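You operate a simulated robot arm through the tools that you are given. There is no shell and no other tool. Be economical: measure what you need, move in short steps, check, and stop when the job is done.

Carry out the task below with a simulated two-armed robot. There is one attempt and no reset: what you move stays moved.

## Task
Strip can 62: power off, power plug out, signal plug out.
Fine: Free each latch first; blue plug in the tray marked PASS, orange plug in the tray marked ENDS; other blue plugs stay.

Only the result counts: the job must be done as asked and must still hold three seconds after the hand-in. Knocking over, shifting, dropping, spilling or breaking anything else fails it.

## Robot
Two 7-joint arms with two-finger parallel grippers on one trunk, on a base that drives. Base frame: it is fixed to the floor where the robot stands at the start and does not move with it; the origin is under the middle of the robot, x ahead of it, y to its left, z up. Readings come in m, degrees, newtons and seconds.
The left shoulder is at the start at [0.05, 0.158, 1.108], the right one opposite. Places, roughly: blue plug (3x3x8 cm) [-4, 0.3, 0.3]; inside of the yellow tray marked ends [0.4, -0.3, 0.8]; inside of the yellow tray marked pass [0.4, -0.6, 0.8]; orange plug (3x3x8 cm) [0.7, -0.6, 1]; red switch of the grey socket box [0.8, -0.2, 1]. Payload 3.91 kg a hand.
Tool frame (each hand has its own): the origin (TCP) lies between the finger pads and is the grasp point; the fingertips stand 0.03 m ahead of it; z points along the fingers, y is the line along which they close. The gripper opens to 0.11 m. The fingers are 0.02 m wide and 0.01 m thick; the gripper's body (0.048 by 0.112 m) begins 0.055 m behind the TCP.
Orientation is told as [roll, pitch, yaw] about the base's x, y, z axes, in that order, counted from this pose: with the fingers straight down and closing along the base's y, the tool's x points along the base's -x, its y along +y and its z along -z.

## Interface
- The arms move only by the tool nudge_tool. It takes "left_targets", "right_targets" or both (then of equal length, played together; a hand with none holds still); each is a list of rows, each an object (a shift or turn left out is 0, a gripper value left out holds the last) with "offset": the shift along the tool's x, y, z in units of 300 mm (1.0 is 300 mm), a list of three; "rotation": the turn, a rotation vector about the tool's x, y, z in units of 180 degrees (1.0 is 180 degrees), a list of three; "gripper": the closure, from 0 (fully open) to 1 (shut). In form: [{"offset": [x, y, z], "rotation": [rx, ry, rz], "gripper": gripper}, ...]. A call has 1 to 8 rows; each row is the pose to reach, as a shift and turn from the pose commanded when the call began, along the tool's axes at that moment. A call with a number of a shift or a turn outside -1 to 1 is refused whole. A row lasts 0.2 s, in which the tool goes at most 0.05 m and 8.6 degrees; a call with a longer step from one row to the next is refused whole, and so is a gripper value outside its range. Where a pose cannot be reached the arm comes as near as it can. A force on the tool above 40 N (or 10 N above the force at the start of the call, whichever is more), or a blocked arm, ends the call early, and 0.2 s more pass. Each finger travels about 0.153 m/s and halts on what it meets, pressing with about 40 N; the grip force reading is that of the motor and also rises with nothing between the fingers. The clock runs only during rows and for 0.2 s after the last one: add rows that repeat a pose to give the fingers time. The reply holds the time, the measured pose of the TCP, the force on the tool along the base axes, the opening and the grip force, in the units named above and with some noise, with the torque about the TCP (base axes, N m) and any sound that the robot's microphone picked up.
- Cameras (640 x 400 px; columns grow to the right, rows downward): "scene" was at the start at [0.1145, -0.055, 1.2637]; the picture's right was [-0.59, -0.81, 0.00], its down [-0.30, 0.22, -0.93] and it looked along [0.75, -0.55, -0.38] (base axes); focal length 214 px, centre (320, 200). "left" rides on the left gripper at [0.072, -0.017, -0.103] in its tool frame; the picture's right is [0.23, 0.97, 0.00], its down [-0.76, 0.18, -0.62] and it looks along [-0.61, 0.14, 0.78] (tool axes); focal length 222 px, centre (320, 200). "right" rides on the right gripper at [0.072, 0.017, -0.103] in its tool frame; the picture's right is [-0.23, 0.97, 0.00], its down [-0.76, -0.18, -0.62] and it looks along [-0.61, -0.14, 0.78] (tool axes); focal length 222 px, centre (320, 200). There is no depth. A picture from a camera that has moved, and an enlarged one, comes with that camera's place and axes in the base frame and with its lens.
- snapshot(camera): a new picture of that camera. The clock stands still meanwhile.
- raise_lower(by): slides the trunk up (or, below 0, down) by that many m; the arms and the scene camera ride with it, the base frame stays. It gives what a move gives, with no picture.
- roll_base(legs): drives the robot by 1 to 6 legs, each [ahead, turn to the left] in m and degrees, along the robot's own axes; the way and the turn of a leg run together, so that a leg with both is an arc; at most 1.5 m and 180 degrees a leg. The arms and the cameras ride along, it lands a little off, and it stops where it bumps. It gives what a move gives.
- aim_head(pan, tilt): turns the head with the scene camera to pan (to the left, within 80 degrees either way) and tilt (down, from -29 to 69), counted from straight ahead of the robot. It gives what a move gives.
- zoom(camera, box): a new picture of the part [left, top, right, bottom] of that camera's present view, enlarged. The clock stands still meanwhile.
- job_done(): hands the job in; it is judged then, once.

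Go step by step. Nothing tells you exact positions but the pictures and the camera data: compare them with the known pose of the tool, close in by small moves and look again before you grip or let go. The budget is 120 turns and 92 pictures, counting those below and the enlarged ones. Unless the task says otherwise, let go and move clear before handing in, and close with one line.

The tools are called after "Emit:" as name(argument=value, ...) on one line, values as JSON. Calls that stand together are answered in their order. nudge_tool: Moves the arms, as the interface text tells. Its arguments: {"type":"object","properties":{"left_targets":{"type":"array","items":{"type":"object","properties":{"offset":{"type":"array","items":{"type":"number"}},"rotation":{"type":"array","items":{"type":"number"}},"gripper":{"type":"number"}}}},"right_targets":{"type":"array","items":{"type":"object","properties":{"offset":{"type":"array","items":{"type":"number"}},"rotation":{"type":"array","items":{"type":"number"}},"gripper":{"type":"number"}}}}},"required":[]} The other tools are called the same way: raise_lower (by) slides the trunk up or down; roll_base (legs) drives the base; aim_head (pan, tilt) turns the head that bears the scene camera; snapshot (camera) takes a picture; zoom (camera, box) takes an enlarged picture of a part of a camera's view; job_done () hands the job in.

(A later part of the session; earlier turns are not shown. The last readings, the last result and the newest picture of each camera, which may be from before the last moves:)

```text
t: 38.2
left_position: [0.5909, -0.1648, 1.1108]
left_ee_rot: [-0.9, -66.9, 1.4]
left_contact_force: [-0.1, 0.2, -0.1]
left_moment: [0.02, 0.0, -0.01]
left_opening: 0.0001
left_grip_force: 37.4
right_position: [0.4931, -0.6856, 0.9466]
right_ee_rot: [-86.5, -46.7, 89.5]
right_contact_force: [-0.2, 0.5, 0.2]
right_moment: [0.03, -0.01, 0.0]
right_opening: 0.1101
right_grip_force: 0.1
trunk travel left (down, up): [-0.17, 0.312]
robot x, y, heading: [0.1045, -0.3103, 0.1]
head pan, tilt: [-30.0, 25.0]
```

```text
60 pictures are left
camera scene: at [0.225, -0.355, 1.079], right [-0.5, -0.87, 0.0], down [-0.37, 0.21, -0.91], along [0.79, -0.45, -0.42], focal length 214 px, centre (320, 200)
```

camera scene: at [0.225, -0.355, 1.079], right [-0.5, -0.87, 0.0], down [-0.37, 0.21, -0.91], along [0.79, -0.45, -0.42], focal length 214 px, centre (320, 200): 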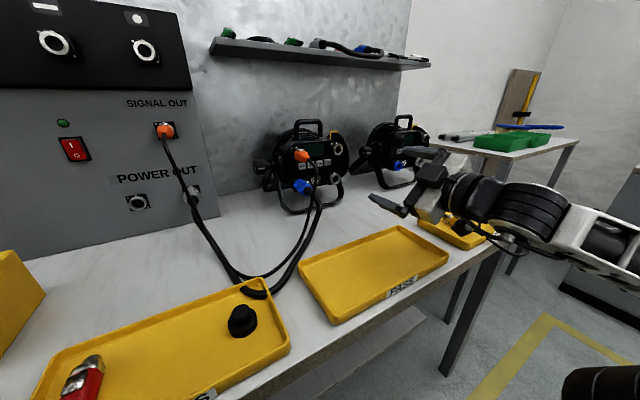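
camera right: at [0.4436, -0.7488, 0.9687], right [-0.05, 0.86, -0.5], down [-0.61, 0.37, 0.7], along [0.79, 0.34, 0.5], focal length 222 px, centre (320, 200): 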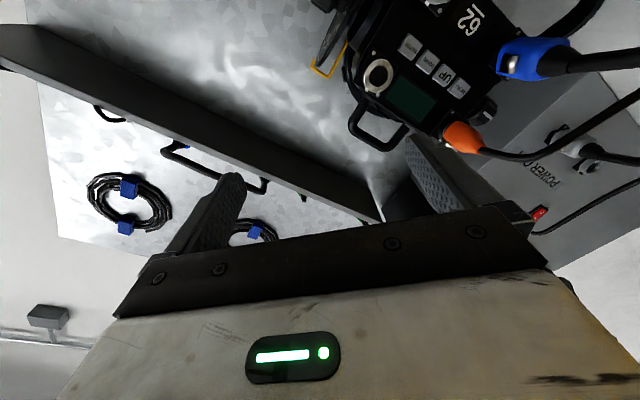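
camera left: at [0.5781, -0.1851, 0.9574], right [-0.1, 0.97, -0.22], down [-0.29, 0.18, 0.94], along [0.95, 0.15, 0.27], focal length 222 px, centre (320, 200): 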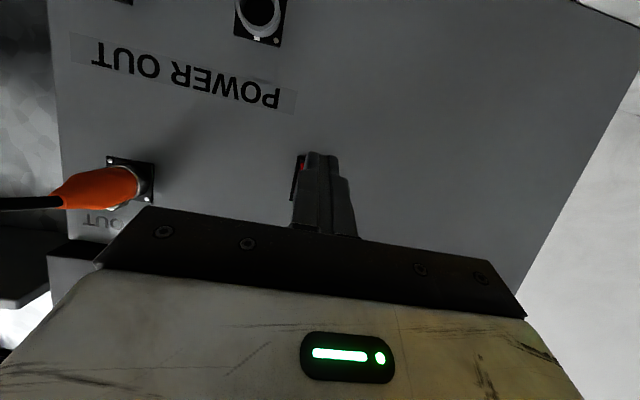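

The scene view is clear now. I move the right hand to a spot just in front of the blue plug, rolled about 45 degrees.

Emit:
nudge_tool(right_targets=[{"offset": [-0.03, 0.1, 0.04]}, {"offset": [-0.06, 0.2, 0.08]}, {"offset": [-0.09, 0.3, 0.13]}, {"offset": [-0.11, 0.38, 0.18]}, {"offset": [-0.124, 0.433, 0.22]}, {"offset": [-0.124, 0.433, 0.25]}, {"offset": [-0.124, 0.433, 0.25]}])

Emit:
snapshot(camera="right")

Emit:
zoom(camera="scene", box=[240, 110, 400, 230])

```text
t: 39.0
left_position: [0.5899, -0.1662, 1.1105]
left_ee_rot: [-1.0, -66.8, 1.3]
left_contact_force: [0.0, -0.3, -0.5]
left_moment: [0.01, -0.05, 0.02]
left_opening: 0.0003
left_grip_force: 37.9
right_position: [0.5288, -0.6574, 0.8823]
right_ee_rot: [-81.3, -43.3, 80.9]
right_contact_force: [-2.8, 1.6, 7.9]
right_moment: [-0.15, 1.25, -0.29]
right_opening: 0.1101
right_grip_force: 0.1
right hand out of reach, approached as far as the arm can: row 1, 2, 3
trunk travel left (down, up): [-0.17, 0.312]
robot x, y, heading: [0.1064, -0.3094, -0.2]
head pan, tilt: [-30.0, 25.0]
stopped in row 3 (right hand): the force on the tool passed its limit at 73 N (the readings are from after the stop); the commanded pose is now the measured one
```

```text
59 pictures are left
camera right: at [0.4167, -0.6908, 0.8315], right [-0.01, 0.84, -0.55], down [-0.52, 0.46, 0.72], along [0.85, 0.3, 0.43], focal length 222 px, centre (320, 200)
```

right: 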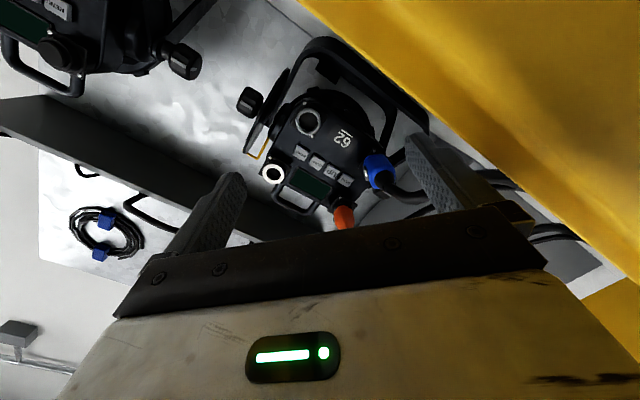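

```text
3.33 times, centred on (320, 170) of scene
camera zoom: at [0.2246, -0.3546, 1.0792], right [-0.5, -0.87, 0.0], down [-0.37, 0.21, -0.91], along [0.79, -0.45, -0.42], focal length 715 px, centre (320, 300)
```

zoom: 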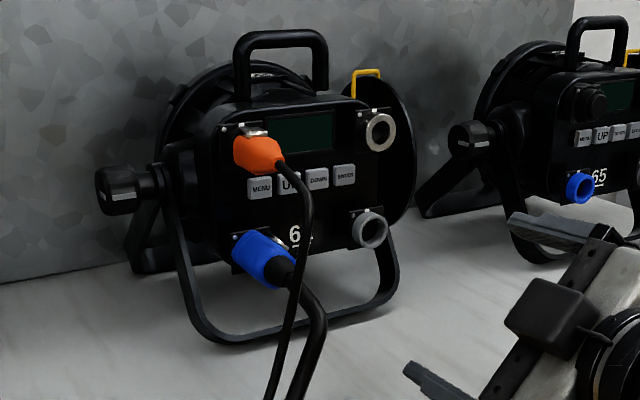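

Something blocked the hand. I look at the whole scene before moving further.

Emit:
snapshot(camera="scene")

```text
57 pictures are left
camera scene: at [0.2246, -0.3546, 1.0792], right [-0.5, -0.87, 0.0], down [-0.37, 0.21, -0.91], along [0.79, -0.45, -0.42], focal length 214 px, centre (320, 200)
```

scene: 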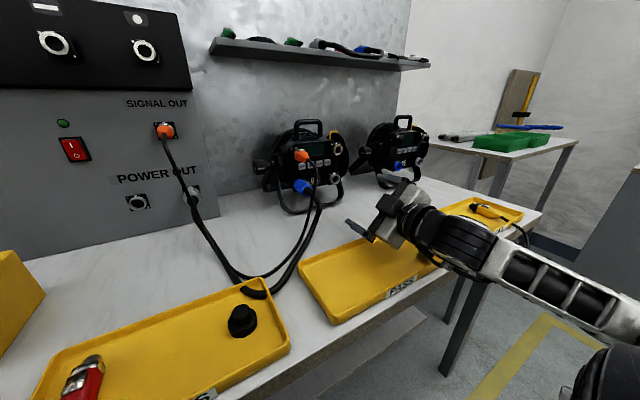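

The right wrist dipped into the PASS tray; the tray has not moved. I lift the hand out, raise the trunk a bit, and plan to use the left arm from a base position further right.

Emit:
nudge_tool(right_targets=[{"offset": [-0.08, -0.08, 0]}, {"offset": [-0.16, -0.16, -0.05]}, {"offset": [-0.24, -0.24, -0.1]}, {"offset": [-0.32, -0.32, -0.15]}, {"offset": [-0.4, -0.4, -0.2]}])

Emit:
raise_lower(by=0.08)

Emit:
snapshot(camera="scene")

```text
t: 40.2
left_position: [0.5905, -0.1656, 1.1096]
left_ee_rot: [-1.0, -66.8, 1.3]
left_contact_force: [0.4, 0.1, -0.3]
left_moment: [0.04, -0.02, 0.01]
left_opening: 0.0
left_grip_force: 37.6
right_position: [0.4895, -0.6508, 1.0546]
right_ee_rot: [-80.5, -43.3, 80.4]
right_contact_force: [-0.7, 0.0, 1.1]
right_moment: [0.0, 0.05, -0.01]
right_opening: 0.11
right_grip_force: 0.1
right hand out of reach, approached as far as the arm can: row 2, 3
trunk travel left (down, up): [-0.17, 0.312]
robot x, y, heading: [0.1046, -0.3111, -0.2]
head pan, tilt: [-30.0, 25.0]
```

```text
t: 41.4
left_position: [0.5911, -0.1671, 1.191]
left_ee_rot: [-0.9, -66.7, 1.3]
left_contact_force: [0.7, -0.4, -0.6]
left_moment: [-0.02, 0.03, -0.02]
left_opening: 0.0
left_grip_force: 38.3
right_position: [0.4898, -0.6513, 1.1356]
right_ee_rot: [-81.1, -43.3, 80.6]
right_contact_force: [-0.3, 0.4, 0.4]
right_moment: [0.04, -0.01, 0.01]
right_opening: 0.1098
right_grip_force: 0.1
trunk travel left (down, up): [-0.25, 0.232]
robot x, y, heading: [0.1076, -0.3078, -0.0]
head pan, tilt: [-30.0, 25.0]
```

```text
56 pictures are left
camera scene: at [0.2251, -0.3552, 1.1589], right [-0.5, -0.87, 0.0], down [-0.37, 0.21, -0.91], along [0.79, -0.45, -0.42], focal length 214 px, centre (320, 200)
```

scene: 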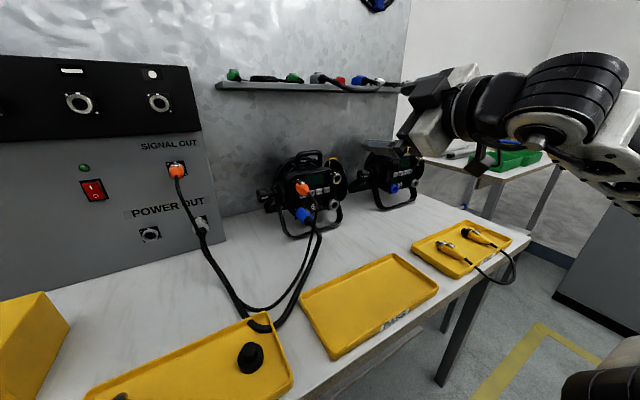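

Clear view. I shift the base about 0.14 m to the right with hands high.

Emit:
roll_base(legs=[[-0.25, 0], [0, -30], [0.28, 0], [0, 30]])

```text
t: 47.8
left_position: [0.5841, -0.3071, 1.1904]
left_ee_rot: [-0.9, -66.8, 1.4]
left_contact_force: [-1.1, 0.1, 0.6]
left_moment: [-0.02, 0.02, -0.02]
left_opening: 0.0
left_grip_force: 37.8
right_position: [0.4826, -0.7922, 1.1366]
right_ee_rot: [-81.1, -43.4, 80.9]
right_contact_force: [-0.8, -0.6, -0.4]
right_moment: [-0.03, 0.01, 0.01]
right_opening: 0.1099
right_grip_force: 0.0
trunk travel left (down, up): [-0.25, 0.232]
robot x, y, heading: [0.0943, -0.4488, 0.3]
head pan, tilt: [-30.0, 25.0]
```

Base is at y=-0.449. I bring the left hand in front of the plugs, levelling it and opening the fingers.

Emit:
nudge_tool(left_targets=[{"offset": [0.06, -0.13, -0.02], "rotation": [0, -0.02, 0], "gripper": 0}, {"offset": [0.13, -0.26, -0.03], "rotation": [0, -0.04, 0]}, {"offset": [0.2, -0.38, -0.04], "rotation": [0, -0.06, 0]}, {"offset": [0.28, -0.5, -0.05], "rotation": [0, -0.08, 0]}, {"offset": [0.36, -0.62, -0.06], "rotation": [0, -0.1, 0]}, {"offset": [0.45, -0.73, -0.07], "rotation": [0, -0.12, 0]}, {"offset": [0.54, -0.81, -0.07], "rotation": [0, -0.129, 0]}, {"offset": [0.54, -0.81, -0.07], "rotation": [0, -0.129, 0]}])

Emit:
nudge_tool(left_targets=[{"rotation": [0, 0, -0.045]}, {"rotation": [0, 0, -0.09]}, {"rotation": [0, 0, -0.135]}, {"rotation": [0, 0, -0.18]}, {"rotation": [0, 0, -0.225]}, {"rotation": [0, 0, -0.25]}, {"rotation": [0, 0, -0.25]}])

Emit:
snapshot(camera="scene")

```text
t: 49.5
left_position: [0.5027, -0.5514, 1.051]
left_ee_rot: [-102.6, -89.6, 103.2]
left_contact_force: [-0.2, 0.0, 0.9]
left_moment: [0.02, -0.03, 0.0]
left_opening: 0.11
left_grip_force: 0.1
right_position: [0.4828, -0.7915, 1.1358]
right_ee_rot: [-81.1, -43.3, 80.7]
right_contact_force: [0.1, 0.6, -0.1]
right_moment: [0.0, 0.02, 0.03]
right_opening: 0.1101
right_grip_force: 0.1
trunk travel left (down, up): [-0.25, 0.232]
robot x, y, heading: [0.0993, -0.4512, 0.1]
head pan, tilt: [-30.0, 25.0]
```

```text
t: 51.1
left_position: [0.5033, -0.5523, 1.0521]
left_ee_rot: [-89.9, -44.6, 90.6]
left_contact_force: [-0.3, 0.4, -0.2]
left_moment: [-0.02, 0.02, 0.06]
left_opening: 0.1101
left_grip_force: 0.0
right_position: [0.4828, -0.7927, 1.1355]
right_ee_rot: [-81.1, -43.3, 80.8]
right_contact_force: [0.1, 0.0, 0.9]
right_moment: [0.01, 0.02, -0.02]
right_opening: 0.1099
right_grip_force: 0.1
trunk travel left (down, up): [-0.25, 0.232]
robot x, y, heading: [0.0961, -0.4497, 0.0]
head pan, tilt: [-30.0, 25.0]
```

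```text
55 pictures are left
camera scene: at [0.2171, -0.4967, 1.1589], right [-0.5, -0.87, 0.0], down [-0.37, 0.21, -0.91], along [0.79, -0.45, -0.42], focal length 214 px, centre (320, 200)
```

scene: 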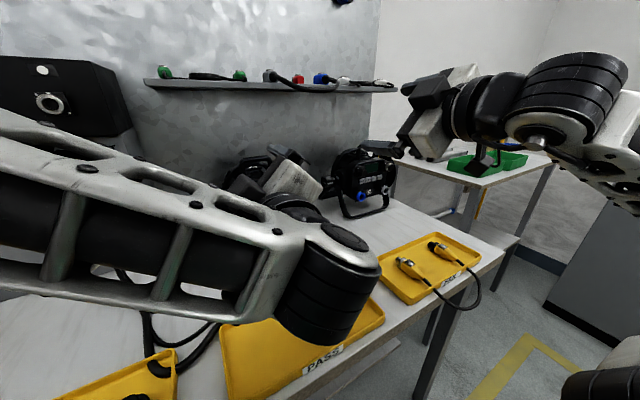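

Pose reached exactly. I lower to the blue plug's height, still in front of it.

Emit:
nudge_tool(left_targets=[{"offset": [0.08, 0.07, 0]}, {"offset": [0.16, 0.14, 0]}, {"offset": [0.24, 0.2, 0]}, {"offset": [0.32, 0.27, 0]}, {"offset": [0.4, 0.34, 0.05]}, {"offset": [0.427, 0.36, 0.1]}, {"offset": [0.427, 0.36, 0.17]}, {"offset": [0.427, 0.36, 0.17]}])

Emit:
snapshot(camera="left")

Emit:
snapshot(camera="scene")

```text
t: 53.0
left_position: [0.5532, -0.566, 0.8842]
left_ee_rot: [-90.0, -44.6, 90.6]
left_contact_force: [0.4, -0.1, -0.7]
left_moment: [0.01, 0.0, -0.02]
left_opening: 0.1102
left_grip_force: 0.1
right_position: [0.4821, -0.792, 1.1356]
right_ee_rot: [-81.1, -43.3, 80.8]
right_contact_force: [-0.1, -0.1, 0.4]
right_moment: [0.01, 0.03, 0.0]
right_opening: 0.11
right_grip_force: 0.0
trunk travel left (down, up): [-0.25, 0.232]
robot x, y, heading: [0.1016, -0.4491, 0.3]
head pan, tilt: [-30.0, 25.0]
```

```text
54 pictures are left
camera left: at [0.4513, -0.6313, 0.8452], right [-0.01, 0.52, -0.85], down [-0.63, 0.66, 0.41], along [0.78, 0.54, 0.33], focal length 222 px, centre (320, 200)
```

left: 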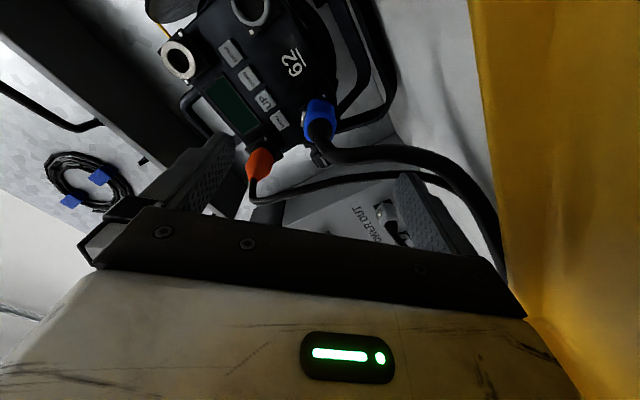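

```text
53 pictures are left
camera scene: at [0.2171, -0.4967, 1.1589], right [-0.5, -0.87, 0.0], down [-0.37, 0.21, -0.91], along [0.79, -0.45, -0.42], focal length 214 px, centre (320, 200)
```

scene: 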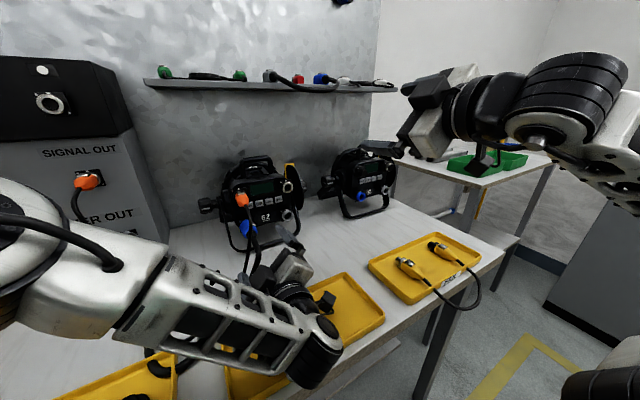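

I enlarge the left view to judge how the cables run past the fingers.

Emit:
zoom(camera="left", box=[220, 60, 520, 280])

```text
1.82 times, centred on (370, 170) of left
camera zoom: at [0.4513, -0.6313, 0.8452], right [-0.01, 0.52, -0.85], down [-0.63, 0.66, 0.41], along [0.78, 0.54, 0.33], focal length 404 px, centre (229, 254)
```

zoom: 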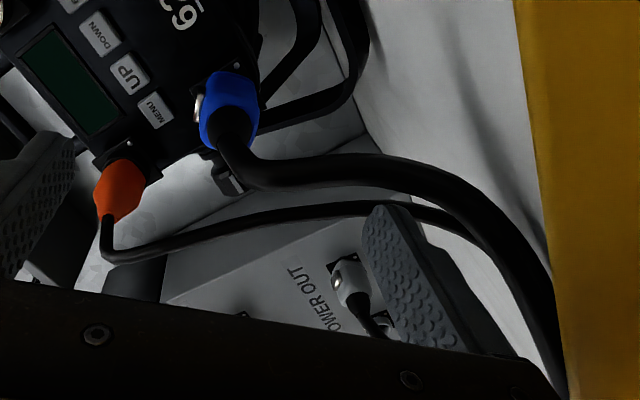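

The cables drop down and slightly left, right where the lower finger would go. I roll the hand so its fingers stand vertical and narrow the opening, to slide in with the cable to the left of the lower finger.

Emit:
nudge_tool(left_targets=[{"rotation": [0, 0, -0.045], "gripper": 0.4}, {"rotation": [0, 0, -0.09]}, {"rotation": [0, 0, -0.135]}, {"rotation": [0, 0, -0.18]}, {"rotation": [0, 0, -0.225]}, {"rotation": [0, 0, -0.25]}, {"rotation": [0, 0, -0.25]}])

Emit:
snapshot(camera="left")

Emit:
zoom(camera="scene", box=[180, 140, 340, 260])

```text
t: 54.5
left_position: [0.5537, -0.5671, 0.8846]
left_ee_rot: [-90.0, 0.4, 90.6]
left_contact_force: [-0.3, 0.3, 0.2]
left_moment: [0.01, -0.05, 0.0]
left_opening: 0.0661
left_grip_force: 0.0
right_position: [0.4815, -0.7931, 1.1356]
right_ee_rot: [-81.2, -43.3, 80.8]
right_contact_force: [-0.9, 0.1, -0.8]
right_moment: [-0.02, 0.0, -0.01]
right_opening: 0.1097
right_grip_force: 0.0
trunk travel left (down, up): [-0.25, 0.232]
robot x, y, heading: [0.0998, -0.4465, 0.2]
head pan, tilt: [-30.0, 25.0]
```

```text
51 pictures are left
camera left: at [0.4512, -0.6399, 0.9018], right [0.0, -0.23, -0.97], down [-0.63, 0.75, -0.18], along [0.78, 0.61, -0.15], focal length 222 px, centre (320, 200)
```

left: 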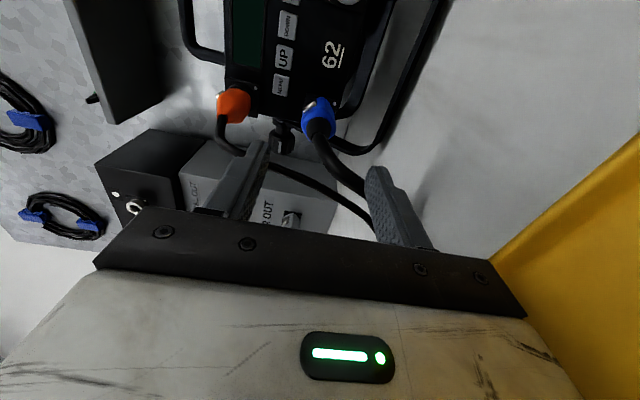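

```text
3.33 times, centred on (260, 200) of scene
camera zoom: at [0.2171, -0.4967, 1.1589], right [-0.5, -0.87, 0.0], down [-0.37, 0.21, -0.91], along [0.79, -0.45, -0.42], focal length 715 px, centre (520, 200)
```

zoom: 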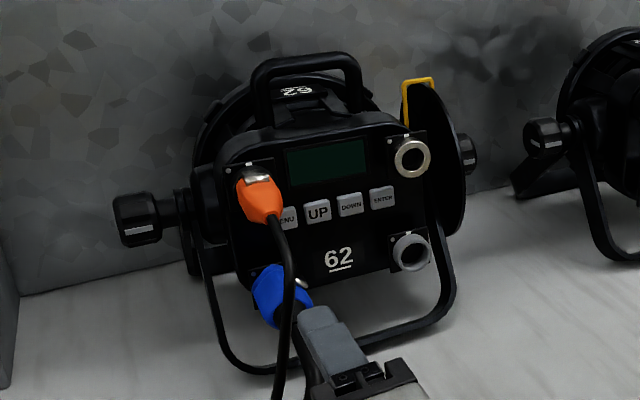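

Blue plug confirmed at y=-0.567, z=0.885, and the cable lies left of the lower finger. I advance along the axis.

Emit:
nudge_tool(left_targets=[{"offset": [0, 0, 0.07]}, {"offset": [0, 0, 0.14]}, {"offset": [0, 0, 0.21]}, {"offset": [0, 0, 0.28]}, {"offset": [0, 0, 0.35]}])

Emit:
snapshot(camera="left")

Emit:
zoom(camera="scene", box=[180, 140, 340, 260])

```text
t: 55.8
left_position: [0.6577, -0.5641, 0.8843]
left_ee_rot: [-90.0, 0.3, 90.7]
left_contact_force: [-0.2, 0.9, 0.4]
left_moment: [-0.01, 0.05, 0.03]
left_opening: 0.066
left_grip_force: 0.1
right_position: [0.4828, -0.7924, 1.1358]
right_ee_rot: [-81.0, -43.3, 80.9]
right_contact_force: [0.3, -0.2, -0.1]
right_moment: [0.0, -0.01, -0.01]
right_opening: 0.1097
right_grip_force: 0.0
trunk travel left (down, up): [-0.25, 0.232]
robot x, y, heading: [0.0972, -0.4503, 0.4]
head pan, tilt: [-30.0, 25.0]
```

```text
49 pictures are left
camera left: at [0.5562, -0.6379, 0.9015], right [0.0, -0.23, -0.97], down [-0.63, 0.75, -0.18], along [0.78, 0.61, -0.15], focal length 222 px, centre (320, 200)
```

left: 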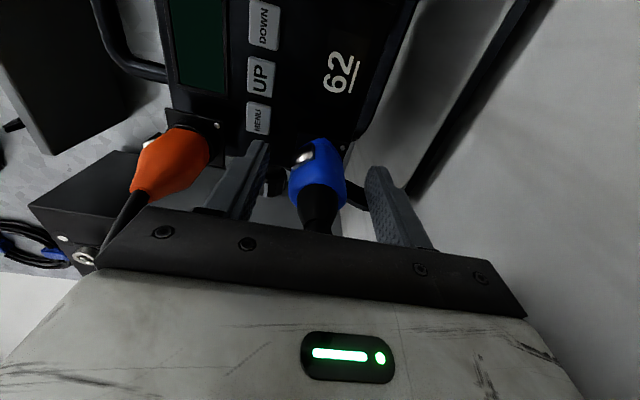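

```text
3.33 times, centred on (260, 200) of scene
camera zoom: at [0.2172, -0.4967, 1.1589], right [-0.5, -0.87, 0.0], down [-0.37, 0.21, -0.91], along [0.79, -0.45, -0.42], focal length 715 px, centre (520, 200)
```

zoom: 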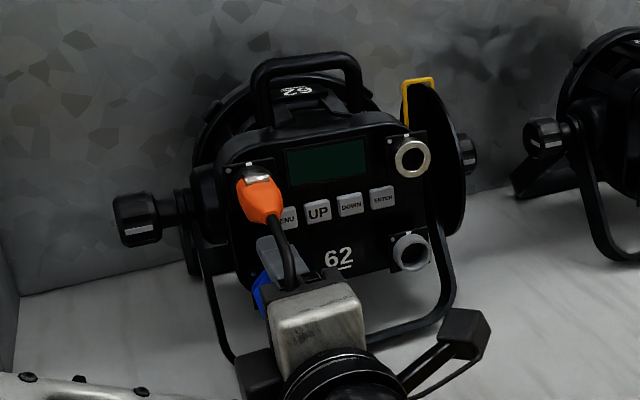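

The plug sits between the fingers. I roll back 45 degrees so a pad faces the latch, then look.

Emit:
nudge_tool(left_targets=[{"offset": [0, 0, 0.01], "rotation": [0, 0, 0.045]}, {"offset": [0, 0, 0.02], "rotation": [0, 0, 0.09]}, {"offset": [0, 0, 0.02], "rotation": [0, 0, 0.135]}, {"offset": [0, 0, 0.02], "rotation": [0, 0, 0.18]}, {"offset": [0, 0, 0.02], "rotation": [0, 0, 0.225]}, {"offset": [0, 0, 0.02], "rotation": [0, 0, 0.25]}, {"offset": [0, 0, 0.02], "rotation": [0, 0, 0.25]}])

Emit:
snapshot(camera="left")

```text
t: 57.4
left_position: [0.665, -0.565, 0.8851]
left_ee_rot: [-90.0, -44.8, 90.6]
left_contact_force: [0.7, 0.6, 0.6]
left_moment: [-0.02, -0.02, 0.0]
left_opening: 0.066
left_grip_force: 0.0
right_position: [0.4822, -0.7911, 1.136]
right_ee_rot: [-81.2, -43.3, 80.8]
right_contact_force: [0.5, 0.2, 0.1]
right_moment: [-0.01, 0.02, 0.01]
right_opening: 0.1099
right_grip_force: 0.2
trunk travel left (down, up): [-0.25, 0.232]
robot x, y, heading: [0.0994, -0.4481, 0.5]
head pan, tilt: [-30.0, 25.0]
```

```text
47 pictures are left
camera left: at [0.5622, -0.6291, 0.8454], right [-0.01, 0.52, -0.85], down [-0.63, 0.66, 0.41], along [0.78, 0.54, 0.33], focal length 222 px, centre (320, 200)
```

left: 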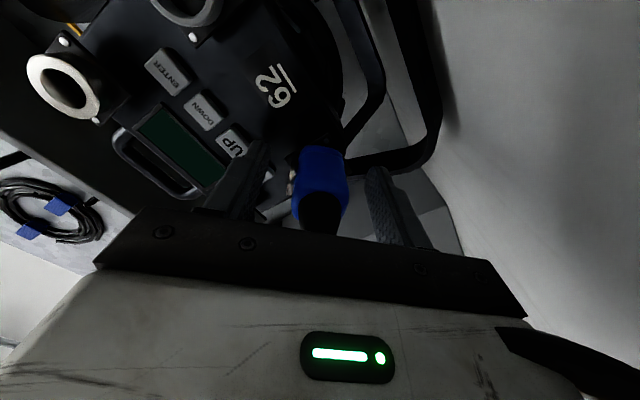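

Plug centred, latch facing the pad. I close the grip.

Emit:
nudge_tool(left_targets=[{"gripper": 0.7}, {"gripper": 1}, {"gripper": 1}, {"gripper": 1}])

Emit:
snapshot(camera="left")

```text
t: 58.4
left_position: [0.6642, -0.5642, 0.8845]
left_ee_rot: [-90.0, -44.6, 90.6]
left_contact_force: [-0.2, -0.1, 0.0]
left_moment: [0.08, -0.26, -0.24]
left_opening: 0.0292
left_grip_force: 40.1
right_position: [0.482, -0.7929, 1.1362]
right_ee_rot: [-81.1, -43.3, 80.7]
right_contact_force: [1.1, 0.6, 0.2]
right_moment: [0.04, 0.02, 0.02]
right_opening: 0.1098
right_grip_force: 0.0
trunk travel left (down, up): [-0.25, 0.232]
robot x, y, heading: [0.0987, -0.4482, -0.2]
head pan, tilt: [-30.0, 25.0]
```

```text
46 pictures are left
camera left: at [0.5621, -0.6292, 0.8455], right [0.0, 0.52, -0.85], down [-0.63, 0.66, 0.41], along [0.78, 0.54, 0.33], focal length 222 px, centre (320, 200)
```

left: 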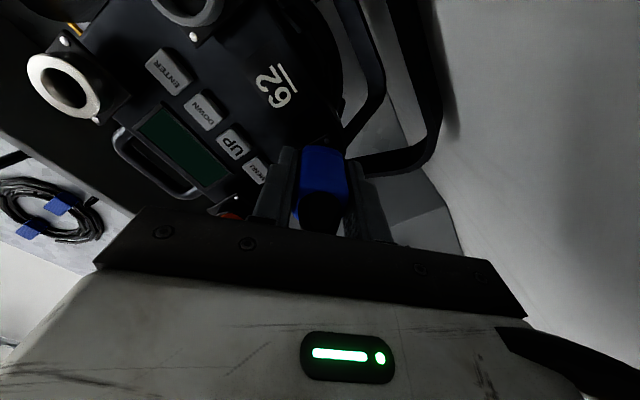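

Gripped at 29 mm with the pad over the latch. I twist counter-clockwise gently, watching torque and sound.

Emit:
nudge_tool(left_targets=[{"rotation": [0, 0, -0.03]}, {"rotation": [0, 0, -0.06]}, {"rotation": [0, 0, -0.09]}, {"rotation": [0, 0, -0.12]}])

Emit:
snapshot(camera="left")

```text
t: 59.4
left_position: [0.6642, -0.5648, 0.8853]
left_ee_rot: [-90.1, -22.9, 90.6]
left_contact_force: [0.1, -0.7, 3.4]
left_moment: [-0.29, -0.12, -0.31]
left_opening: 0.0292
left_grip_force: 39.6
right_position: [0.4809, -0.7922, 1.1353]
right_ee_rot: [-81.1, -43.3, 80.9]
right_contact_force: [-1.0, 0.0, 1.2]
right_moment: [0.03, 0.02, 0.01]
right_opening: 0.1101
right_grip_force: 0.1
trunk travel left (down, up): [-0.25, 0.232]
robot x, y, heading: [0.0985, -0.4487, 0.2]
head pan, tilt: [-30.0, 25.0]
```

```text
45 pictures are left
camera left: at [0.5623, -0.6398, 0.8718], right [0.0, 0.17, -0.99], down [-0.63, 0.76, 0.13], along [0.78, 0.62, 0.11], focal length 222 px, centre (320, 200)
```

left: 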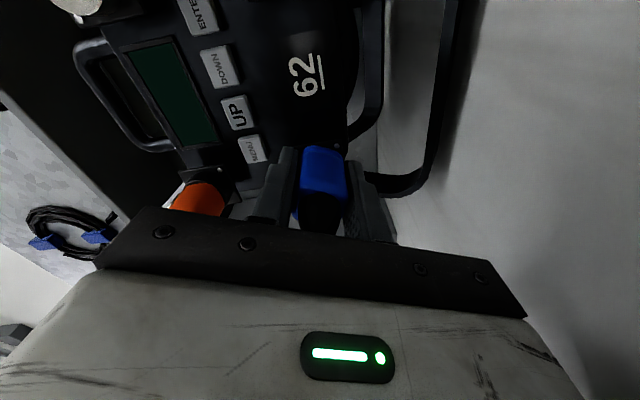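

It turns freely. I go on to the full 45 degrees and then pull a little.

Emit:
nudge_tool(left_targets=[{"rotation": [0, 0, -0.03]}, {"rotation": [0, 0, -0.06]}, {"rotation": [0, 0, -0.09]}, {"rotation": [0, 0, -0.125]}, {"rotation": [0, 0, -0.125]}])

```text
t: 60.5
left_position: [0.665, -0.5656, 0.8854]
left_ee_rot: [-90.1, -0.5, 90.6]
left_contact_force: [0.8, -3.8, 8.2]
left_moment: [-0.2, -0.15, -0.2]
left_opening: 0.0293
left_grip_force: 40.1
right_position: [0.4821, -0.7932, 1.1361]
right_ee_rot: [-81.1, -43.3, 80.8]
right_contact_force: [0.5, 0.2, 0.2]
right_moment: [0.0, 0.01, 0.02]
right_opening: 0.1104
right_grip_force: 0.0
trunk travel left (down, up): [-0.25, 0.232]
robot x, y, heading: [0.0972, -0.4497, 0.4]
head pan, tilt: [-30.0, 25.0]
```

Emit:
nudge_tool(left_targets=[{"offset": [0, 0, -0.02]}, {"offset": [0, 0, -0.04]}, {"offset": [0, 0, -0.07]}, {"offset": [0, 0, -0.1]}])

Emit:
snapshot(camera="left")

Emit:
zoom(camera="scene", box=[180, 140, 340, 260])

```text
t: 61.5
left_position: [0.6351, -0.5652, 0.8839]
left_ee_rot: [-89.9, -0.5, 90.6]
left_contact_force: [0.0, 1.0, 0.2]
left_moment: [0.01, 0.01, -0.01]
left_opening: 0.0294
left_grip_force: 40.2
right_position: [0.4819, -0.7921, 1.1361]
right_ee_rot: [-81.2, -43.2, 80.8]
right_contact_force: [-0.8, 0.4, -0.9]
right_moment: [-0.04, -0.01, -0.02]
right_opening: 0.1099
right_grip_force: 0.0
trunk travel left (down, up): [-0.25, 0.232]
robot x, y, heading: [0.0965, -0.4499, -0.0]
head pan, tilt: [-30.0, 25.0]
```

```text
44 pictures are left
camera left: at [0.5324, -0.6392, 0.8997], right [0.0, -0.22, -0.98], down [-0.63, 0.76, -0.17], along [0.78, 0.62, -0.14], focal length 222 px, centre (320, 200)
```

left: 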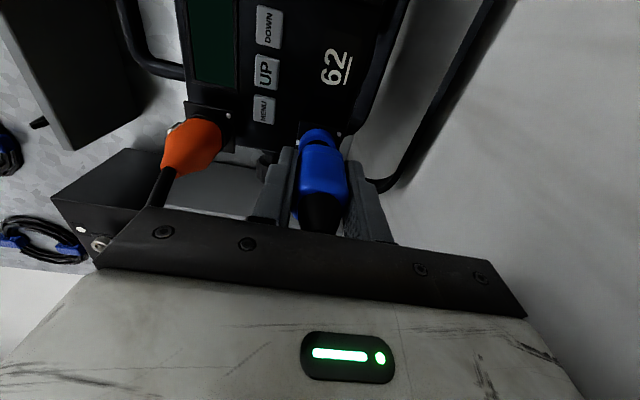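

```text
3.33 times, centred on (260, 200) of scene
camera zoom: at [0.2171, -0.4967, 1.1589], right [-0.5, -0.87, 0.0], down [-0.37, 0.21, -0.91], along [0.79, -0.45, -0.42], focal length 715 px, centre (520, 200)
```

zoom: 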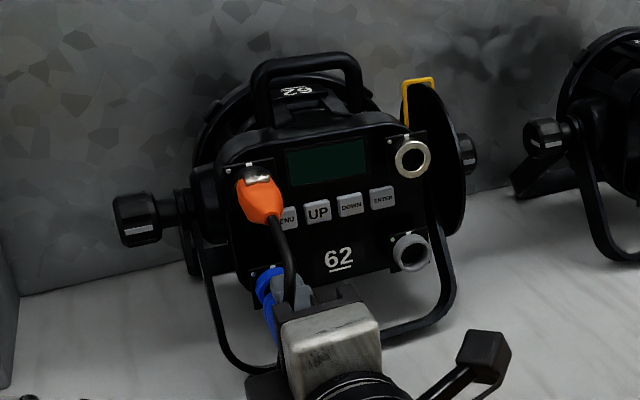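

The blue plug is coming out without drag. I draw it fully clear, moving right and up away from the orange cable.

Emit:
nudge_tool(left_targets=[{"offset": [0, 0, -0.08]}, {"offset": [0, 0, -0.16]}, {"offset": [0.04, 0, -0.24]}, {"offset": [0.1, -0.04, -0.28]}, {"offset": [0.17, -0.1, -0.3]}, {"offset": [0.17, -0.2, -0.32]}])

Emit:
snapshot(camera="scene")

Emit:
snapshot(camera="left")

```text
t: 63.0
left_position: [0.5392, -0.6188, 0.9454]
left_ee_rot: [-90.0, -0.7, 90.5]
left_contact_force: [-1.2, 0.6, -1.0]
left_moment: [0.01, 0.01, 0.0]
left_opening: 0.029
left_grip_force: 39.6
right_position: [0.4822, -0.7922, 1.1374]
right_ee_rot: [-81.1, -43.3, 80.7]
right_contact_force: [-0.2, 0.5, 0.4]
right_moment: [-0.01, 0.0, -0.02]
right_opening: 0.1102
right_grip_force: 0.1
trunk travel left (down, up): [-0.25, 0.232]
robot x, y, heading: [0.0956, -0.4549, 0.2]
head pan, tilt: [-30.0, 25.0]
```

```text
42 pictures are left
camera scene: at [0.2171, -0.4967, 1.1589], right [-0.5, -0.87, 0.0], down [-0.37, 0.21, -0.91], along [0.79, -0.45, -0.42], focal length 214 px, centre (320, 200)
```

scene: 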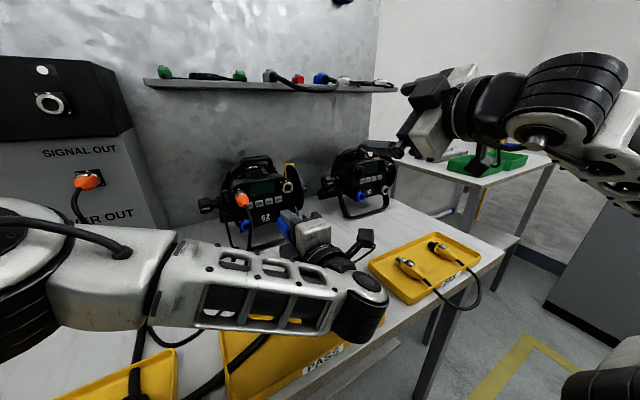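

```text
41 pictures are left
camera left: at [0.4372, -0.692, 0.9602], right [0.0, -0.22, -0.98], down [-0.63, 0.76, -0.17], along [0.78, 0.62, -0.14], focal length 222 px, centre (320, 200)
```

left: 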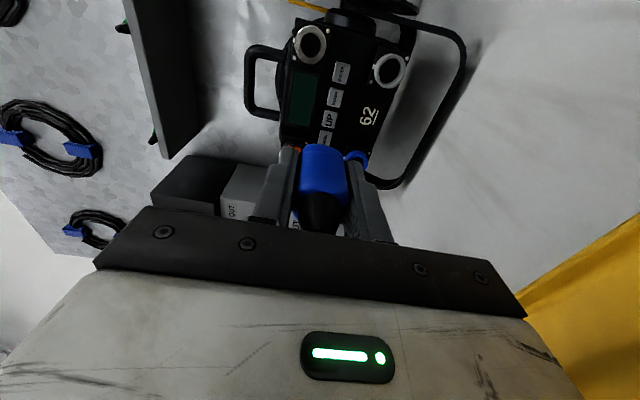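

Plug in hand, well clear. I now swing the hand to point right so the plug will lie along the PASS tray.

Emit:
nudge_tool(left_targets=[{"offset": [0, 0, -0.03], "rotation": [0, 0.046, 0]}, {"offset": [0, 0, -0.06], "rotation": [0, 0.092, 0]}, {"offset": [0, 0, -0.1], "rotation": [0, 0.138, 0]}, {"offset": [0, 0, -0.14], "rotation": [0, 0.184, 0]}, {"offset": [0, 0, -0.18], "rotation": [0, 0.23, 0]}, {"offset": [0, 0, -0.2], "rotation": [0, 0.276, 0]}, {"offset": [0, 0, -0.22], "rotation": [0, 0.322, 0]}, {"offset": [0, 0, -0.22], "rotation": [0, 0.368, 0]}])

Emit:
nudge_tool(left_targets=[{"rotation": [0, 0, 0.046]}, {"rotation": [0, 0, 0.092]}, {"rotation": [0, 0, 0.138]}, {"rotation": [0, 0, 0.184]}, {"rotation": [0, 0, 0.23]}, {"rotation": [0, 0, 0.276]}, {"rotation": [0, 0, 0.322]}, {"rotation": [0, 0, 0.368]}])

Emit:
snapshot(camera="scene")

```text
t: 64.8
left_position: [0.4396, -0.6373, 0.9809]
left_ee_rot: [-81.3, 3.1, 43.3]
left_contact_force: [-0.4, 0.1, -0.9]
left_moment: [-0.02, -0.02, -0.02]
left_opening: 0.0294
left_grip_force: 40.1
left hand out of reach, approached as far as the arm can: row 5, 6, 7, 8
right_position: [0.4836, -0.7904, 1.1347]
right_ee_rot: [-81.0, -43.2, 80.8]
right_contact_force: [-0.7, 0.5, -0.3]
right_moment: [0.02, 0.02, -0.02]
right_opening: 0.11
right_grip_force: 0.1
trunk travel left (down, up): [-0.25, 0.232]
robot x, y, heading: [0.0944, -0.4531, 0.4]
head pan, tilt: [-30.0, 25.0]
```

```text
t: 66.5
left_position: [0.4396, -0.6395, 0.9784]
left_ee_rot: [-71.2, -62.1, 26.3]
left_contact_force: [-0.1, -0.2, -0.3]
left_moment: [-0.01, 0.04, -0.01]
left_opening: 0.0298
left_grip_force: 40.1
right_position: [0.4825, -0.7925, 1.1353]
right_ee_rot: [-81.0, -43.3, 80.8]
right_contact_force: [-0.9, -0.5, 0.6]
right_moment: [0.0, 0.03, 0.0]
right_opening: 0.1099
right_grip_force: 0.1
trunk travel left (down, up): [-0.25, 0.232]
robot x, y, heading: [0.0951, -0.4551, 0.1]
head pan, tilt: [-30.0, 25.0]
```

```text
40 pictures are left
camera scene: at [0.2172, -0.4967, 1.1589], right [-0.5, -0.87, 0.0], down [-0.37, 0.21, -0.91], along [0.79, -0.45, -0.42], focal length 214 px, centre (320, 200)
```

scene: 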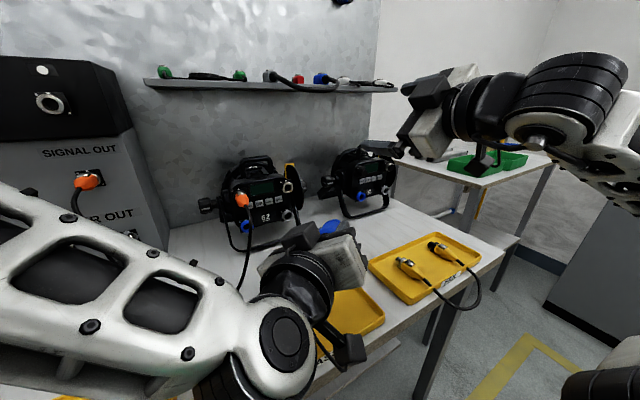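

Orientation is now about 47 degrees to the right. I level the closing line and pitch the hand down some 35 degrees.

Emit:
nudge_tool(left_targets=[{"rotation": [0, 0, 0.045]}, {"rotation": [0, 0, 0.09]}, {"rotation": [0, 0, 0.132]}, {"rotation": [0, 0, 0.132]}])

Emit:
nudge_tool(left_targets=[{"rotation": [0, 0.045, 0]}, {"rotation": [0, 0.09, 0]}, {"rotation": [0, 0.135, 0]}, {"rotation": [0, 0.17, 0]}, {"rotation": [0, 0.17, 0]}])

Emit:
snapshot(camera="left")

Emit:
aim_head(pan=-20, tilt=50)

Emit:
snapshot(camera="scene")

```text
t: 67.5
left_position: [0.4388, -0.639, 0.9787]
left_ee_rot: [-18.5, -80.9, -28.3]
left_contact_force: [-0.8, -0.1, -1.1]
left_moment: [0.04, 0.0, 0.0]
left_opening: 0.0295
left_grip_force: 40.2
right_position: [0.4831, -0.7921, 1.136]
right_ee_rot: [-81.1, -43.3, 80.8]
right_contact_force: [-0.1, 0.6, 1.0]
right_moment: [0.01, 0.01, 0.01]
right_opening: 0.1102
right_grip_force: 0.0
trunk travel left (down, up): [-0.25, 0.232]
robot x, y, heading: [0.1011, -0.4539, 0.0]
head pan, tilt: [-30.0, 25.0]
```

```text
t: 68.8
left_position: [0.4392, -0.6396, 0.9805]
left_ee_rot: [-4.7, -50.6, -42.9]
left_contact_force: [-0.5, 1.0, -1.0]
left_moment: [0.01, 0.0, -0.03]
left_opening: 0.0294
left_grip_force: 40.2
right_position: [0.4822, -0.7933, 1.137]
right_ee_rot: [-81.1, -43.3, 80.8]
right_contact_force: [-0.8, -0.6, -0.3]
right_moment: [0.01, -0.03, 0.02]
right_opening: 0.11
right_grip_force: 0.0
trunk travel left (down, up): [-0.25, 0.232]
robot x, y, heading: [0.0977, -0.4541, 0.2]
head pan, tilt: [-30.0, 25.0]
```

```text
39 pictures are left
camera left: at [0.3414, -0.56, 0.9895], right [0.6, 0.77, -0.23], down [0.17, 0.16, 0.97], along [0.78, -0.62, -0.03], focal length 222 px, centre (320, 200)
```

left: 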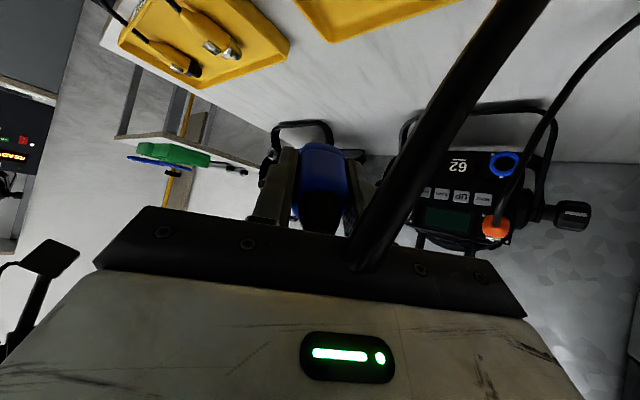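

```text
t: 69.6
left_position: [0.44, -0.6408, 0.9789]
left_ee_rot: [-4.7, -50.6, -42.9]
left_contact_force: [0.4, -1.4, -1.2]
left_moment: [0.04, -0.02, -0.02]
left_opening: 0.0291
left_grip_force: 40.2
right_position: [0.4823, -0.7912, 1.1357]
right_ee_rot: [-81.2, -43.2, 80.7]
right_contact_force: [0.0, -0.5, 0.3]
right_moment: [0.03, -0.01, -0.01]
right_opening: 0.1102
right_grip_force: 0.0
trunk travel left (down, up): [-0.25, 0.232]
robot x, y, heading: [0.1001, -0.4525, 0.2]
head pan, tilt: [-20.0, 50.0]
```

```text
38 pictures are left
camera scene: at [0.2097, -0.477, 1.1215], right [-0.34, -0.94, 0.0], down [-0.72, 0.26, -0.64], along [0.61, -0.22, -0.77], focal length 214 px, centre (320, 200)
```

scene: 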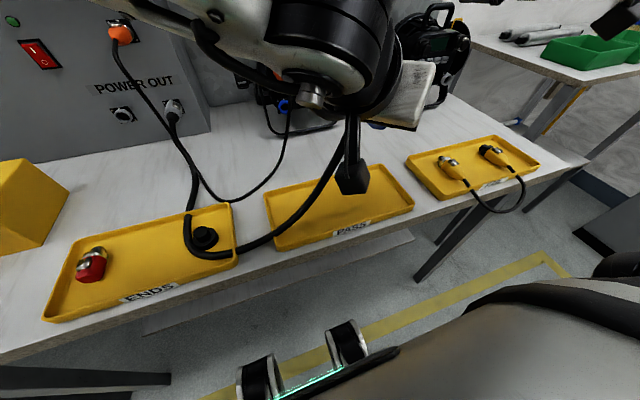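

Good overhead view; the PASS tray spans about x 0.38–0.50, y -0.73 to -0.47. I lower the plug into it, stopping a little above the floor.

Emit:
nudge_tool(left_targets=[{"offset": [0.07, 0.02, 0.035]}, {"offset": [0.14, 0.035, 0.07]}, {"offset": [0.21, 0.05, 0.105]}, {"offset": [0.28, 0.07, 0.14]}, {"offset": [0.34, 0.085, 0.17]}, {"offset": [0.37, 0.1, 0.18]}, {"offset": [0.37, 0.1, 0.18]}])

Emit:
snapshot(camera="scene")

Emit:
snapshot(camera="left")

```text
t: 71.2
left_position: [0.4361, -0.6028, 0.8582]
left_ee_rot: [-4.8, -50.6, -42.9]
left_contact_force: [-0.3, 0.3, -0.4]
left_moment: [0.0, 0.0, 0.0]
left_opening: 0.0294
left_grip_force: 40.5
right_position: [0.4818, -0.7928, 1.1356]
right_ee_rot: [-81.1, -43.2, 80.8]
right_contact_force: [-0.2, 0.5, -0.3]
right_moment: [0.03, 0.04, 0.02]
right_opening: 0.1101
right_grip_force: 0.0
trunk travel left (down, up): [-0.25, 0.232]
robot x, y, heading: [0.1005, -0.452, 0.2]
head pan, tilt: [-20.0, 50.0]
```

```text
37 pictures are left
camera scene: at [0.2097, -0.477, 1.1214], right [-0.34, -0.94, 0.0], down [-0.72, 0.26, -0.64], along [0.6, -0.22, -0.77], focal length 214 px, centre (320, 200)
```

scene: 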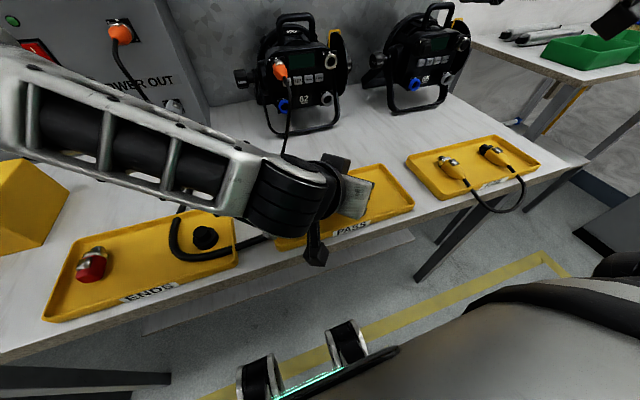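

```text
36 pictures are left
camera left: at [0.3385, -0.5227, 0.8676], right [0.6, 0.77, -0.23], down [0.17, 0.16, 0.97], along [0.78, -0.62, -0.03], focal length 222 px, centre (320, 200)
```

left: 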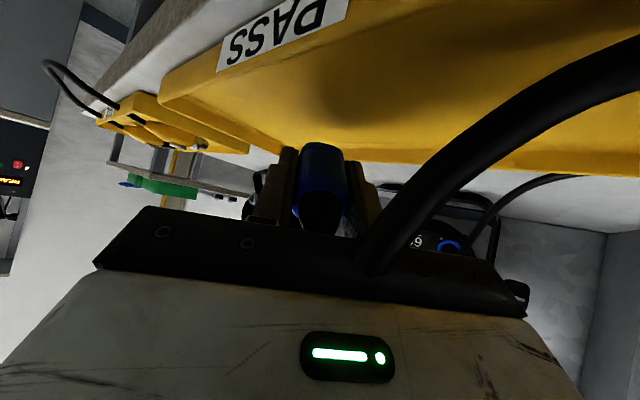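

The plug hangs inside the tray. I lower slowly until it touches.

Emit:
nudge_tool(left_targets=[{"offset": [0.02, 0, 0.017]}, {"offset": [0.04, 0, 0.034]}, {"offset": [0.055, 0, 0.046]}, {"offset": [0.065, 0, 0.054]}])

```text
t: 72.2
left_position: [0.4371, -0.605, 0.8393]
left_ee_rot: [-4.6, -51.5, -43.0]
left_contact_force: [-2.0, 6.2, 30.4]
left_moment: [-0.4, -0.47, 0.05]
left_opening: 0.0293
left_grip_force: 39.6
right_position: [0.4805, -0.7908, 1.1383]
right_ee_rot: [-81.2, -43.4, 80.9]
right_contact_force: [0.6, 1.3, 0.5]
right_moment: [-0.01, 0.04, -0.02]
right_opening: 0.1101
right_grip_force: 0.0
trunk travel left (down, up): [-0.25, 0.232]
robot x, y, heading: [0.1008, -0.4531, 0.4]
head pan, tilt: [-20.0, 50.0]
```

Nose touches the tray floor. I ease off slightly and open the fingers.

Emit:
nudge_tool(left_targets=[{"offset": [-0.012, 0, -0.01]}, {"offset": [-0.012, 0, -0.01], "gripper": 0.62}, {"offset": [-0.012, 0, -0.01], "gripper": 0.45}, {"offset": [-0.012, 0, -0.01], "gripper": 0.45}, {"offset": [-0.012, 0, -0.01], "gripper": 0.45}])

Emit:
snapshot(camera="left")

Emit:
snapshot(camera="scene")

```text
t: 73.4
left_position: [0.4368, -0.6042, 0.8376]
left_ee_rot: [-4.7, -50.6, -42.9]
left_contact_force: [0.4, -0.6, 0.2]
left_moment: [0.01, 0.03, -0.02]
left_opening: 0.0603
left_grip_force: 0.0
right_position: [0.4825, -0.7925, 1.1361]
right_ee_rot: [-81.1, -43.2, 80.8]
right_contact_force: [-0.5, -1.0, 0.2]
right_moment: [-0.01, -0.01, -0.01]
right_opening: 0.1099
right_grip_force: 0.1
trunk travel left (down, up): [-0.25, 0.232]
robot x, y, heading: [0.0961, -0.4497, 0.1]
head pan, tilt: [-20.0, 50.0]
```

```text
35 pictures are left
camera left: at [0.3381, -0.5243, 0.8469], right [0.6, 0.77, -0.23], down [0.17, 0.16, 0.97], along [0.78, -0.62, -0.03], focal length 222 px, centre (320, 200)
```

left: 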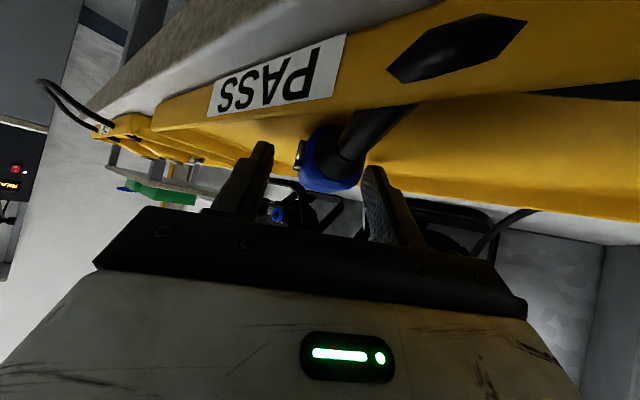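

```text
34 pictures are left
camera scene: at [0.2097, -0.477, 1.1214], right [-0.34, -0.94, 0.0], down [-0.72, 0.26, -0.64], along [0.6, -0.22, -0.77], focal length 214 px, centre (320, 200)
```

scene: 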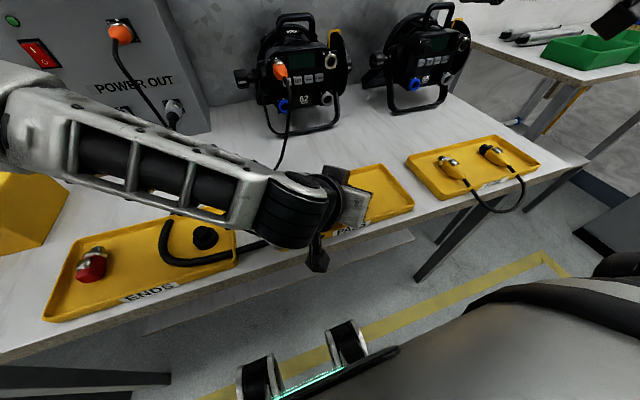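

The plug lies in the tray. I withdraw the hand back and up and check.

Emit:
nudge_tool(left_targets=[{"offset": [0, 0, -0.1], "gripper": 0.3}, {"offset": [0, 0, -0.2]}, {"offset": [-0.1, 0, -0.3]}, {"offset": [-0.2, 0, -0.38]}, {"offset": [-0.33, 0, -0.42]}, {"offset": [-0.45, 0, -0.45]}])

Emit:
snapshot(camera="scene")

```text
t: 74.8
left_position: [0.429, -0.5839, 1.0278]
left_ee_rot: [-4.7, -50.6, -42.9]
left_contact_force: [0.1, -0.8, -0.3]
left_moment: [0.02, 0.0, 0.01]
left_opening: 0.077
left_grip_force: 0.0
right_position: [0.4833, -0.7906, 1.1355]
right_ee_rot: [-81.1, -43.3, 80.7]
right_contact_force: [-0.3, -0.2, 0.0]
right_moment: [0.02, 0.0, 0.02]
right_opening: 0.11
right_grip_force: 0.0
trunk travel left (down, up): [-0.25, 0.232]
robot x, y, heading: [0.0977, -0.4529, 0.2]
head pan, tilt: [-20.0, 50.0]
```

```text
33 pictures are left
camera scene: at [0.2096, -0.477, 1.1214], right [-0.34, -0.94, 0.0], down [-0.72, 0.26, -0.64], along [0.6, -0.22, -0.77], focal length 214 px, centre (320, 200)
```

scene: 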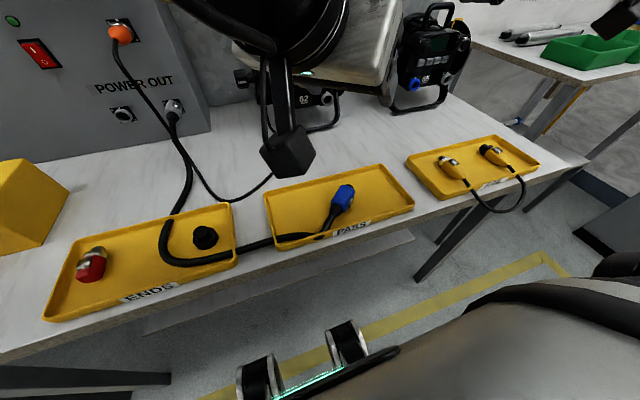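

Blue plug is in the PASS tray. Now I turn the left hand back to level with vertical fingers for the orange plug.

Emit:
nudge_tool(left_targets=[{"rotation": [0, -0.045, 0]}, {"rotation": [0, -0.09, 0]}, {"rotation": [0, -0.135, 0]}, {"rotation": [0, -0.17, 0]}, {"rotation": [0, -0.17, 0]}])

Emit:
nudge_tool(left_targets=[{"rotation": [0, 0, -0.046]}, {"rotation": [0, 0, -0.092]}, {"rotation": [0, 0, -0.138]}, {"rotation": [0, 0, -0.184]}, {"rotation": [0, 0, -0.23]}, {"rotation": [0, 0, -0.276]}, {"rotation": [0, 0, -0.322]}, {"rotation": [0, 0, -0.368]}])

Emit:
nudge_tool(left_targets=[{"rotation": [0, 0, -0.046]}, {"rotation": [0, 0, -0.092]}, {"rotation": [0, 0, -0.132]}, {"rotation": [0, 0, -0.132]}])

```text
t: 76.0
left_position: [0.4296, -0.5837, 1.026]
left_ee_rot: [-19.7, -80.9, -27.1]
left_contact_force: [-0.1, 0.0, 0.5]
left_moment: [0.03, 0.0, -0.04]
left_opening: 0.077
left_grip_force: 0.1
right_position: [0.4827, -0.7922, 1.137]
right_ee_rot: [-81.0, -43.3, 80.8]
right_contact_force: [-0.3, 1.0, -0.1]
right_moment: [0.04, 0.01, 0.02]
right_opening: 0.11
right_grip_force: 0.0
trunk travel left (down, up): [-0.25, 0.232]
robot x, y, heading: [0.0977, -0.4525, 0.1]
head pan, tilt: [-20.0, 50.0]
```

```text
t: 77.8
left_position: [0.4312, -0.5843, 1.0273]
left_ee_rot: [-80.8, -20.3, 39.7]
left_contact_force: [0.6, 0.0, 0.2]
left_moment: [0.0, 0.01, 0.01]
left_opening: 0.077
left_grip_force: 0.0
right_position: [0.4819, -0.7935, 1.1365]
right_ee_rot: [-81.1, -43.3, 80.8]
right_contact_force: [0.2, -1.0, -1.1]
right_moment: [0.02, 0.02, 0.04]
right_opening: 0.1103
right_grip_force: 0.1
trunk travel left (down, up): [-0.25, 0.232]
robot x, y, heading: [0.0969, -0.4508, 0.3]
head pan, tilt: [-20.0, 50.0]
```

```text
t: 78.8
left_position: [0.4297, -0.5831, 1.0279]
left_ee_rot: [-81.3, 3.1, 43.5]
left_contact_force: [0.0, -0.8, -0.5]
left_moment: [0.01, -0.01, -0.02]
left_opening: 0.0768
left_grip_force: 0.1
right_position: [0.4815, -0.7932, 1.1373]
right_ee_rot: [-81.1, -43.3, 80.7]
right_contact_force: [-0.6, 0.4, 0.6]
right_moment: [0.03, 0.01, -0.02]
right_opening: 0.11
right_grip_force: 0.0
trunk travel left (down, up): [-0.25, 0.232]
robot x, y, heading: [0.0949, -0.4516, 0.4]
head pan, tilt: [-20.0, 50.0]
```

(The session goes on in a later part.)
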